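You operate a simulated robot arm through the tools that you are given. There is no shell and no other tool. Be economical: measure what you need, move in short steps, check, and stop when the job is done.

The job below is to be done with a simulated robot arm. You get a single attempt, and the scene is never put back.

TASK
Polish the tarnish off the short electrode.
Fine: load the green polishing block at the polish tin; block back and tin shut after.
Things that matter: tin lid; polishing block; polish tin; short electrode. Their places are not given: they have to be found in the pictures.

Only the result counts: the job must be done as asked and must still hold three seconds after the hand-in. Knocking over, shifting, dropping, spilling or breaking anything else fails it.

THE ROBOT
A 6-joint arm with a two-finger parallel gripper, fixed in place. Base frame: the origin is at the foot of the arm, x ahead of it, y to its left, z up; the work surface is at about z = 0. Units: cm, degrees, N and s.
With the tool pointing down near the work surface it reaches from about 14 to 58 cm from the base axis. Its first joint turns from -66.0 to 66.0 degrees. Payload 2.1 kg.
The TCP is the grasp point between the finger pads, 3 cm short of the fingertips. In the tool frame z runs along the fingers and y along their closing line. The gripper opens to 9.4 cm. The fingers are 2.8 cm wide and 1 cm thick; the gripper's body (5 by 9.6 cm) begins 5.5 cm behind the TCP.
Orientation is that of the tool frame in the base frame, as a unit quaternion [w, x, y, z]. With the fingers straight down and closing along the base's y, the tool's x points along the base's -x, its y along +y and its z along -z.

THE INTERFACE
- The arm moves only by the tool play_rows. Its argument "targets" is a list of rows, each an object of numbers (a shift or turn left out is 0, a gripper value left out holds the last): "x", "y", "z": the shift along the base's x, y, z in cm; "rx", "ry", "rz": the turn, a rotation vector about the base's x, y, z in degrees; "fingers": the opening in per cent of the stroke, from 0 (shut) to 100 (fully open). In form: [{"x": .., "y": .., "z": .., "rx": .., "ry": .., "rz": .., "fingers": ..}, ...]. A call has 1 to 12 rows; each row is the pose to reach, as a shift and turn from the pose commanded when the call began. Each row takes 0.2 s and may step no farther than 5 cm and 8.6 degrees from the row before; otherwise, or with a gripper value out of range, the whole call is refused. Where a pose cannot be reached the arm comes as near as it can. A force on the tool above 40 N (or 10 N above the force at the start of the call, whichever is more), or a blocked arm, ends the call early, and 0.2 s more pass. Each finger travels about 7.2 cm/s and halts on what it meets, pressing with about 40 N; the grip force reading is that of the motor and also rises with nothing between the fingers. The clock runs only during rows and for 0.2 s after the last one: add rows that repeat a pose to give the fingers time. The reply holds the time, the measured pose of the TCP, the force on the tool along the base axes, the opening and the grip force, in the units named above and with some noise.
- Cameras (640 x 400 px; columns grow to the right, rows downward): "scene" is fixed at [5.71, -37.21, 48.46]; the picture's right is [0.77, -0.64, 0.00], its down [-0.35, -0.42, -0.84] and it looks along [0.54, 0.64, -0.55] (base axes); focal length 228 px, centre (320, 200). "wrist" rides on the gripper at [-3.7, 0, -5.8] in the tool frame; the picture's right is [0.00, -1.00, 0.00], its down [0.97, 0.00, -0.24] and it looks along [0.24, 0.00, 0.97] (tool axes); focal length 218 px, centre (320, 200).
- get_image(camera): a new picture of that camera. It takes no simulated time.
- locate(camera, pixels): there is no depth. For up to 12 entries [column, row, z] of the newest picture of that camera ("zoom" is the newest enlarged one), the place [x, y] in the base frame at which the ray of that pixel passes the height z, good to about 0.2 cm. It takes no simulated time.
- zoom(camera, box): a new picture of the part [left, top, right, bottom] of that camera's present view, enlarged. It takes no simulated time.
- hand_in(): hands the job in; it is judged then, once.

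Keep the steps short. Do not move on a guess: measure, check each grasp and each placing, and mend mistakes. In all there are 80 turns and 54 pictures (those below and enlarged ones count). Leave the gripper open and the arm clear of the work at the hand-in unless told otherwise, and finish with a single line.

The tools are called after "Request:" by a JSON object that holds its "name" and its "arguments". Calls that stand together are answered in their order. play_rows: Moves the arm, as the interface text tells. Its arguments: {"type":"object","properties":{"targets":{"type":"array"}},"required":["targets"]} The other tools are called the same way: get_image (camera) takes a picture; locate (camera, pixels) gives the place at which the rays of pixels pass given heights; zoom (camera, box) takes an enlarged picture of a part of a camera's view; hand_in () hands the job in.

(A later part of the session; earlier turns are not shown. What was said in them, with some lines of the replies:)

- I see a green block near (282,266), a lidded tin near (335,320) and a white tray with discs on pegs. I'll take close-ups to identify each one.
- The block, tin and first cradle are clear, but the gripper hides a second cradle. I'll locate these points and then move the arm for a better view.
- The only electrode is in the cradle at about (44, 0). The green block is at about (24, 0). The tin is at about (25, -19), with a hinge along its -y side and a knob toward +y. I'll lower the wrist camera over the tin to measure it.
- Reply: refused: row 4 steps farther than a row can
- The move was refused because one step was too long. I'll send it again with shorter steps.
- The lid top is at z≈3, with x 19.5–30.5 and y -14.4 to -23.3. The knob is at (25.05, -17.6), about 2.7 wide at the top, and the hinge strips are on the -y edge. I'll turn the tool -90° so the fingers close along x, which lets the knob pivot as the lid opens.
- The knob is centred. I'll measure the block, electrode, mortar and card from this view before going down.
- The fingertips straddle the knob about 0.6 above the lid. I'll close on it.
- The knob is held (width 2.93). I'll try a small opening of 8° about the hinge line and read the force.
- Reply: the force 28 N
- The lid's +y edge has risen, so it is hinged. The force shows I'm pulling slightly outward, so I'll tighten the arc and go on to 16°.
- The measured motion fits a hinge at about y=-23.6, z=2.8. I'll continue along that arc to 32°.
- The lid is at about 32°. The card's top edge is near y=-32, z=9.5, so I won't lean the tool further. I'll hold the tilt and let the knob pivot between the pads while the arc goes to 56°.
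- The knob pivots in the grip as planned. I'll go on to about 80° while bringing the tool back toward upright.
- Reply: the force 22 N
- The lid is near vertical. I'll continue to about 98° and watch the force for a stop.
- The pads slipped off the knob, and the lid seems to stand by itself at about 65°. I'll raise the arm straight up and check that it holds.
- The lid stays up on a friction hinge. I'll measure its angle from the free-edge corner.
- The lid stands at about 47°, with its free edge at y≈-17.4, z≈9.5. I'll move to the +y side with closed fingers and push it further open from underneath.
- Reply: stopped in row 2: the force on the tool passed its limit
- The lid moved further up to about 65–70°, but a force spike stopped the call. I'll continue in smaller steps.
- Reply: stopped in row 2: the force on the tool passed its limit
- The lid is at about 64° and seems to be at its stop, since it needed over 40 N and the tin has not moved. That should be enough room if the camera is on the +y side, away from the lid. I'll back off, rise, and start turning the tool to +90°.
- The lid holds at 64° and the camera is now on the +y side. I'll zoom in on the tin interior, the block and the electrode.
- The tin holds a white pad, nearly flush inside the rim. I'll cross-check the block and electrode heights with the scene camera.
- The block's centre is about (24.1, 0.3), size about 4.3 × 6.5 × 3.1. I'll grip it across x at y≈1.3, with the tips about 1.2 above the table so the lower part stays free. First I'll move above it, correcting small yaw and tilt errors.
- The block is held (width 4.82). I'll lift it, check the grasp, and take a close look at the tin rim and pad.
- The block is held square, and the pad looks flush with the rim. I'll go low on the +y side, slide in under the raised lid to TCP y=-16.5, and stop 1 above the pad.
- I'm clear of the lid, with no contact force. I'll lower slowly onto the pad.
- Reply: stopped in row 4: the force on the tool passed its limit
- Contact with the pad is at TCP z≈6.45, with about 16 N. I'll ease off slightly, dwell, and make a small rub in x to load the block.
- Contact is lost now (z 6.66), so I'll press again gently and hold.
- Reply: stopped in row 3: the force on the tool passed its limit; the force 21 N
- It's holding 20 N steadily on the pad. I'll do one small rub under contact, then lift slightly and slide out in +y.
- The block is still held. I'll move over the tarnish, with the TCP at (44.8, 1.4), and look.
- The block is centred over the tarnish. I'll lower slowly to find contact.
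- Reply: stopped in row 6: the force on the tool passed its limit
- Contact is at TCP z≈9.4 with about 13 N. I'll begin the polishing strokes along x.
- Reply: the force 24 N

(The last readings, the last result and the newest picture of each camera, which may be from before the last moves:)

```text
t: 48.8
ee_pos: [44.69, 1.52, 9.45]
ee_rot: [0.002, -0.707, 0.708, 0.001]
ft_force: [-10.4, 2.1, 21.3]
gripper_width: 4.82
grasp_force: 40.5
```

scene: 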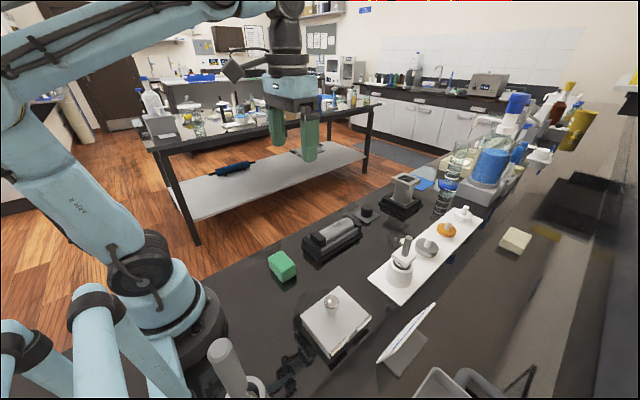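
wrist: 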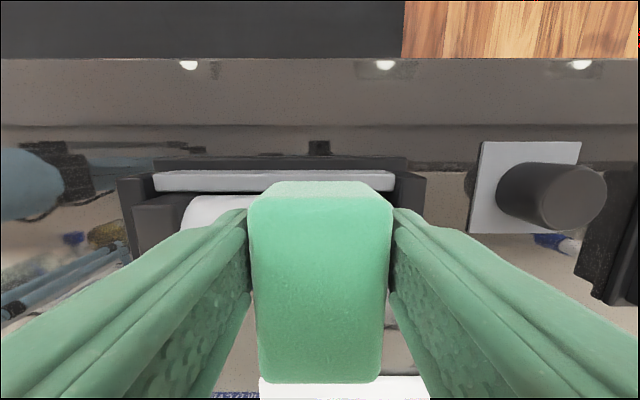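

Force holds at about 21 N through the strokes. I'll do a few more passes, with a small y sway to cover the patch.

Request:
{"name": "play_rows", "arguments": {"targets": [{"x": 1}, {"x": 2.2}, {"x": 1}, {"x": -0.2}, {"x": -1.4}, {"x": -2.4}, {"x": -1.2}, {"x": 0}, {"x": 1.2}, {"x": 2.4}, {"x": 1.2}, {"x": 0}]}}

Request:
{"name": "play_rows", "arguments": {"targets": [{"x": 1, "y": 0.4}, {"x": 2.2, "y": 0.4}, {"x": 1, "y": 0.4}, {"x": -0.2, "y": 0.4}, {"x": -1.4, "y": 0.4}, {"x": -2.4}, {"x": -1.2, "y": -0.4}, {"x": 0, "y": -0.4}, {"x": 1.2, "y": -0.4}, {"x": 2.4, "y": -0.4}, {"x": 1.2}, {"x": 0}]}}

Request:
{"name": "play_rows", "arguments": {"targets": [{"z": 1}, {"z": 4}, {"z": 8}, {"z": 8, "x": -4}, {"z": 8, "x": -8}, {"z": 8, "x": -9, "y": -4}, {"z": 8, "x": -10, "y": -8}, {"z": 8, "x": -10, "y": -8}]}}

Request:
{"name": "zoom", "arguments": {"camera": "scene", "box": [290, 180, 390, 270]}}

```text
t: 51.4
ee_pos: [44.83, 1.59, 9.38]
ee_rot: [0.002, -0.706, 0.708, 0.0]
ft_force: [1.7, -0.3, 4.8]
gripper_width: 4.84
grasp_force: 39.9
```

```text
t: 54.0
ee_pos: [44.8, 1.64, 9.55]
ee_rot: [0.002, -0.707, 0.708, 0.001]
ft_force: [-0.3, 0.2, 0.5]
gripper_width: 4.85
grasp_force: 39.9
```

```text
t: 55.8
ee_pos: [34.68, -6.43, 17.46]
ee_rot: [0.001, -0.706, 0.708, 0.001]
ft_force: [0.1, -0.6, -0.9]
gripper_width: 4.84
grasp_force: 39.9
```

```text
4.44 times, centred on (340, 225) of scene
```

zoom: 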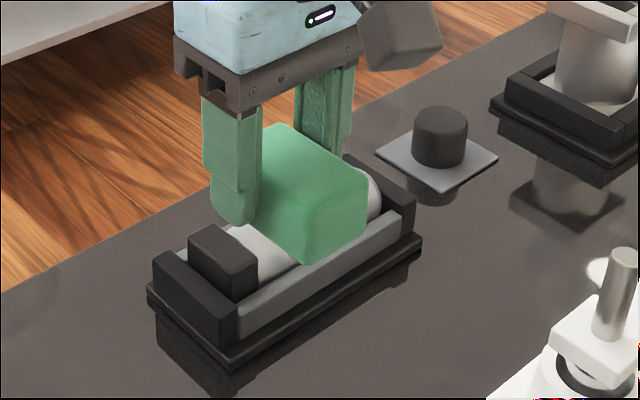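

The gripper hides the electrode here. I'll move toward the block's home at height and look again.

Request:
{"name": "play_rows", "arguments": {"targets": [{"x": -4, "y": 3}, {"x": -8, "y": 6}, {"x": -10.6, "y": 7.7}, {"x": -10.6, "y": 7.7}]}}

Request:
{"name": "zoom", "arguments": {"camera": "scene", "box": [290, 180, 390, 270]}}

Request:
{"name": "zoom", "arguments": {"camera": "wrist", "box": [390, 50, 640, 220]}}

```text
t: 56.8
ee_pos: [24.13, 1.34, 17.45]
ee_rot: [0.001, -0.706, 0.708, 0.0]
ft_force: [1.0, -0.7, 0.2]
gripper_width: 4.82
grasp_force: 40.8
```

```text
4.44 times, centred on (340, 225) of scene
```

zoom: 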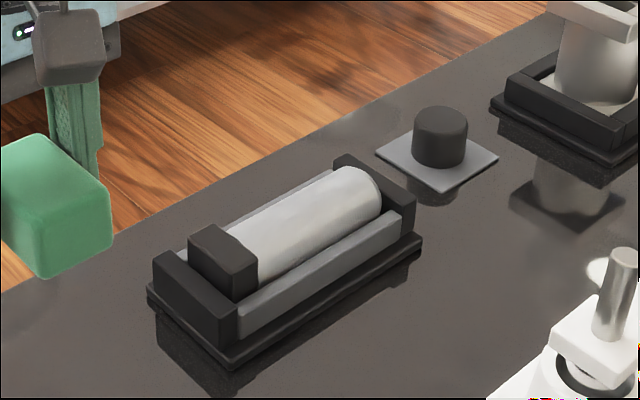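

```text
2.35 times, centred on (515, 135) of wrist
```

zoom: 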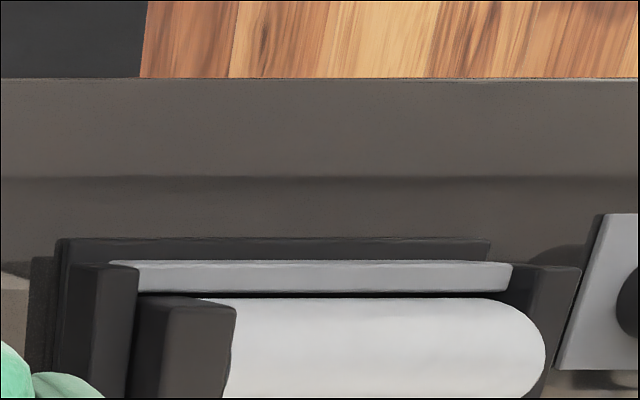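

The electrode is clean. I'll set the block back at its original spot.

Request:
{"name": "play_rows", "arguments": {"targets": [{"z": -4.5}, {"z": -9}, {"z": -12}, {"z": -12.6}, {"z": -13}, {"z": -13.2}, {"z": -13.2}]}}

```text
t: 58.4
ee_pos: [24.23, 1.23, 4.25]
ee_rot: [0.0, -0.706, 0.708, 0.001]
ft_force: [0.6, -0.8, -0.7]
gripper_width: 4.84
grasp_force: 40.3
```

Request:
{"name": "play_rows", "arguments": {"targets": [{"z": -0.06}, {"z": -0.12}, {"z": -0.18}, {"z": -0.18}]}}

```text
t: 59.4
ee_pos: [24.18, 1.25, 4.1]
ee_rot: [0.001, -0.706, 0.709, 0.001]
ft_force: [0.4, -0.7, -0.1]
gripper_width: 4.84
grasp_force: 40.5
```

Request:
{"name": "play_rows", "arguments": {"targets": [{"z": -0.05}, {"z": -0.08}, {"z": -0.08}]}}

```text
t: 60.2
ee_pos: [24.18, 1.19, 3.96]
ee_rot: [0.0, -0.706, 0.708, 0.001]
ft_force: [0.3, -0.9, -0.6]
gripper_width: 4.84
grasp_force: 39.5
```

Request:
{"name": "play_rows", "arguments": {"targets": [{"z": -0.06}, {"z": -0.12}, {"z": -0.18}, {"z": -0.24}, {"z": -0.3}, {"z": -0.3}]}}

```text
t: 60.9
ee_pos: [24.16, 1.18, 3.93]
ee_rot: [0.0, -0.707, 0.708, 0.002]
ft_force: [-1.9, -0.1, 20.2]
gripper_width: 4.84
grasp_force: 40.4
stopped in row 3: the force on the tool passed its limit (the readings are from after the stop); the commanded pose is now the measured one
```

The block is on the table. I'll ease the pressure, open, and rise.

Request:
{"name": "play_rows", "arguments": {"targets": [{"z": 0.05}, {"z": 0.05, "fingers": 60}, {"z": 0.05, "fingers": 80}, {"z": 0.05, "fingers": 80}, {"z": 3, "fingers": 80}, {"z": 7}, {"z": 12}, {"z": 17}, {"z": 17, "y": -4}, {"z": 17, "y": -8}, {"z": 17, "y": -8}]}}

Request:
{"name": "get_image", "arguments": {"camera": "wrist"}}

Request:
{"name": "zoom", "arguments": {"camera": "scene", "box": [260, 235, 400, 370]}}

```text
t: 63.3
ee_pos: [24.27, -6.81, 21.01]
ee_rot: [0.0, -0.706, 0.708, 0.002]
ft_force: [0.1, 0.4, -0.3]
gripper_width: 7.55
grasp_force: 0.1
```

```text
11 pictures are left
```

wrist: 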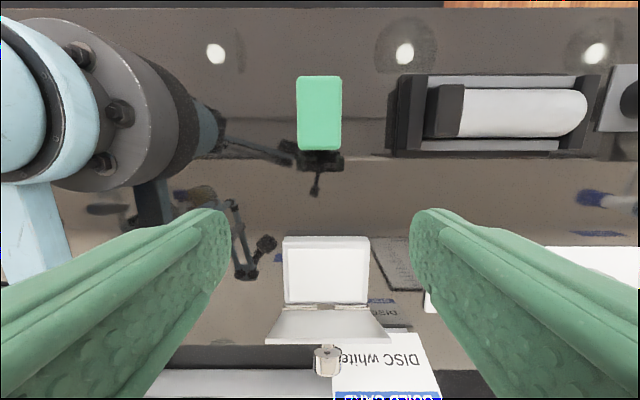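

```text
2.96 times, centred on (330, 302) of scene
```

zoom: 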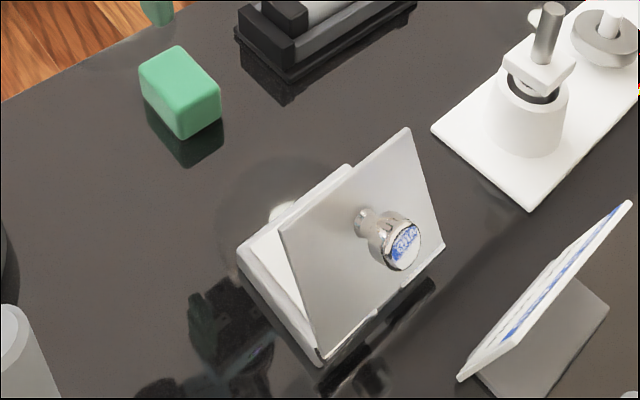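

The block is upright at its place, and the patch is clean. Next I'll close the lid. I'll take closed fingers behind it on the -y side at x=28, clear of the knob and the card.

Request:
{"name": "locate", "arguments": {"camera": "wrist", "pixels": [[297, 76, 3.1], [341, 76, 3.1], [319, 76, 3.1], [319, 149, 3.1]]}}

Request:
{"name": "play_rows", "arguments": {"targets": [{"x": 1.5, "y": -4, "fingers": 0}, {"x": 3, "y": -8}, {"x": 3.7, "y": -12}, {"x": 3.7, "y": -16}, {"x": 3.7, "y": -18.6}, {"x": 3.7, "y": -18.6, "z": -4}, {"x": 3.7, "y": -18.6, "z": -8.5}, {"x": 3.7, "y": -18.6, "z": -8.5}]}}

Request:
{"name": "zoom", "arguments": {"camera": "scene", "box": [270, 240, 410, 370]}}

```text
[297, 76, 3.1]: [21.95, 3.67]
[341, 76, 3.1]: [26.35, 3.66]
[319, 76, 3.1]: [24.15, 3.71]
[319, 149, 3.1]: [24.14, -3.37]
```

```text
t: 65.1
ee_pos: [27.94, -25.25, 12.26]
ee_rot: [-0.001, -0.707, 0.708, 0.002]
ft_force: [0.8, 0.2, -0.9]
gripper_width: 0.0
grasp_force: 32.6
```

```text
3.08 times, centred on (340, 305) of scene
```

zoom: 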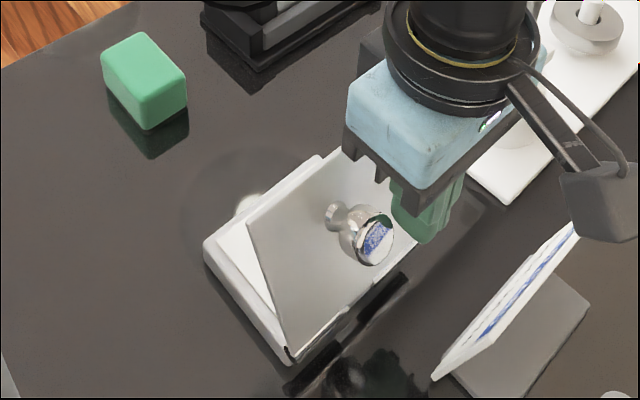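

The block is back within about 0.2 of its start. I'll push the lid's outer face along its closing arc, down to about 30°.

Request:
{"name": "play_rows", "arguments": {"targets": [{"y": 1.5}, {"y": 3.0}, {"y": 3.5}, {"y": 4.0}, {"y": 4.4, "z": -0.1}, {"y": 4.75, "z": -0.37}, {"y": 5.1, "z": -0.65}, {"y": 5.45, "z": -0.97}, {"y": 5.75, "z": -1.3}, {"y": 6.05, "z": -1.65}, {"y": 6.3, "z": -2.0}, {"y": 6.3, "z": -2.0}]}}

Request:
{"name": "zoom", "arguments": {"camera": "scene", "box": [270, 240, 410, 370]}}

```text
t: 67.7
ee_pos: [27.94, -19.07, 10.39]
ee_rot: [0.0, -0.707, 0.707, 0.001]
ft_force: [-0.4, 0.9, -0.5]
gripper_width: 0.0
grasp_force: 32.8
```

```text
3.08 times, centred on (340, 305) of scene
```

zoom: 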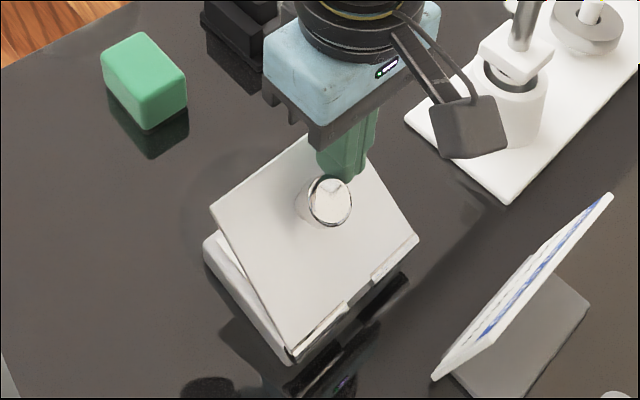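

The lid is following the push with little force. I'll carry on down to nearly shut.

Request:
{"name": "play_rows", "arguments": {"targets": [{"y": 0.46, "z": -0.66}, {"y": 0.78, "z": -1.35}, {"y": 1.06, "z": -2.08}, {"y": 1.26, "z": -2.84}, {"y": 1.35, "z": -3.3}, {"y": 1.39, "z": -3.7}, {"y": 1.43, "z": -4.0}, {"y": 1.43, "z": -4.2}, {"y": 1.43, "z": -4.35}, {"y": 1.43, "z": -4.5}, {"y": 1.43, "z": -4.5}]}}

Request:
{"name": "zoom", "arguments": {"camera": "scene", "box": [270, 240, 410, 370]}}

```text
t: 69.7
ee_pos: [27.91, -17.66, 6.23]
ee_rot: [-0.001, -0.707, 0.708, 0.002]
ft_force: [-1.5, 1.8, 23.0]
gripper_width: 0.0
grasp_force: 32.9
stopped in row 9: the force on the tool passed its limit (the readings are from after the stop); the commanded pose is now the measured one
```

```text
3.08 times, centred on (340, 305) of scene
```

zoom: 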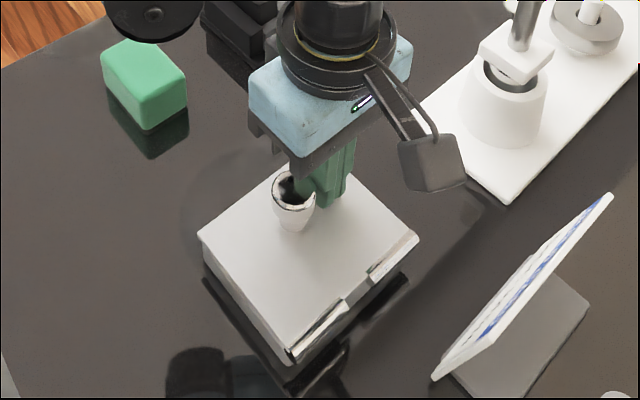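

The lid is pressed shut, with a firm stop at tip z≈3.2. I'll lift away, open the gripper, and check everything.

Request:
{"name": "play_rows", "arguments": {"targets": [{"z": 1}, {"z": 5}, {"z": 10}, {"z": 15}, {"z": 20, "fingers": 100}, {"z": 23}, {"z": 23, "y": 4}, {"z": 23, "y": 7}, {"z": 23, "y": 7}, {"z": 23, "y": 7}]}}

Request:
{"name": "zoom", "arguments": {"camera": "scene", "box": [260, 200, 420, 370]}}

Request:
{"name": "get_image", "arguments": {"camera": "wrist"}}

```text
t: 71.9
ee_pos: [27.87, -10.69, 29.28]
ee_rot: [-0.001, -0.706, 0.708, 0.002]
ft_force: [-0.9, 0.0, 0.1]
gripper_width: 9.42
grasp_force: 0.1
```

```text
2.35 times, centred on (340, 285) of scene
```

zoom: 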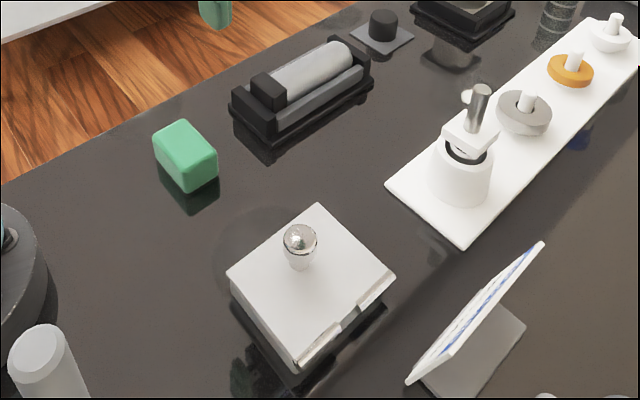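

```text
5 pictures are left
```

wrist: 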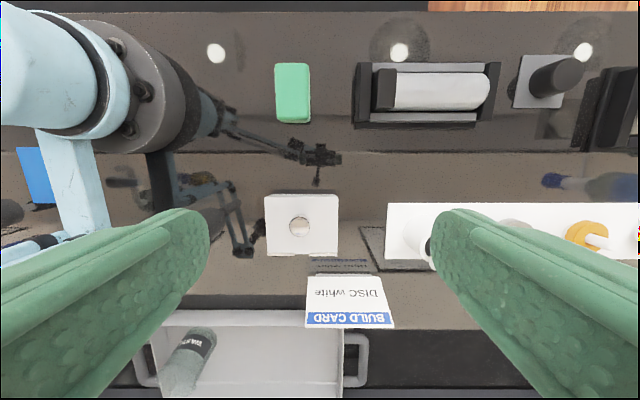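

The tin is shut, the block is back, the electrode is clean, the gripper is open and the arm is clear. One last check that the tin has not shifted.

Request:
{"name": "locate", "arguments": {"camera": "wrist", "pixels": [[265, 195, 3], [338, 195, 3], [338, 255, 3], [299, 226, 5.5]]}}

```text
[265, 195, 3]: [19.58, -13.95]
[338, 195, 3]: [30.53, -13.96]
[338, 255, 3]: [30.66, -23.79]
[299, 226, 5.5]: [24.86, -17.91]
```

The tin matches its starting position to within about 0.4 cm. I'm handing in.

Request:
{"name": "hand_in", "arguments": {}}

```text
The job is handed in.
```

The short electrode's tarnish is polished off in the pictures, the green block is back within about 0.2 cm of its start, and the tin is shut; the job is handed in.
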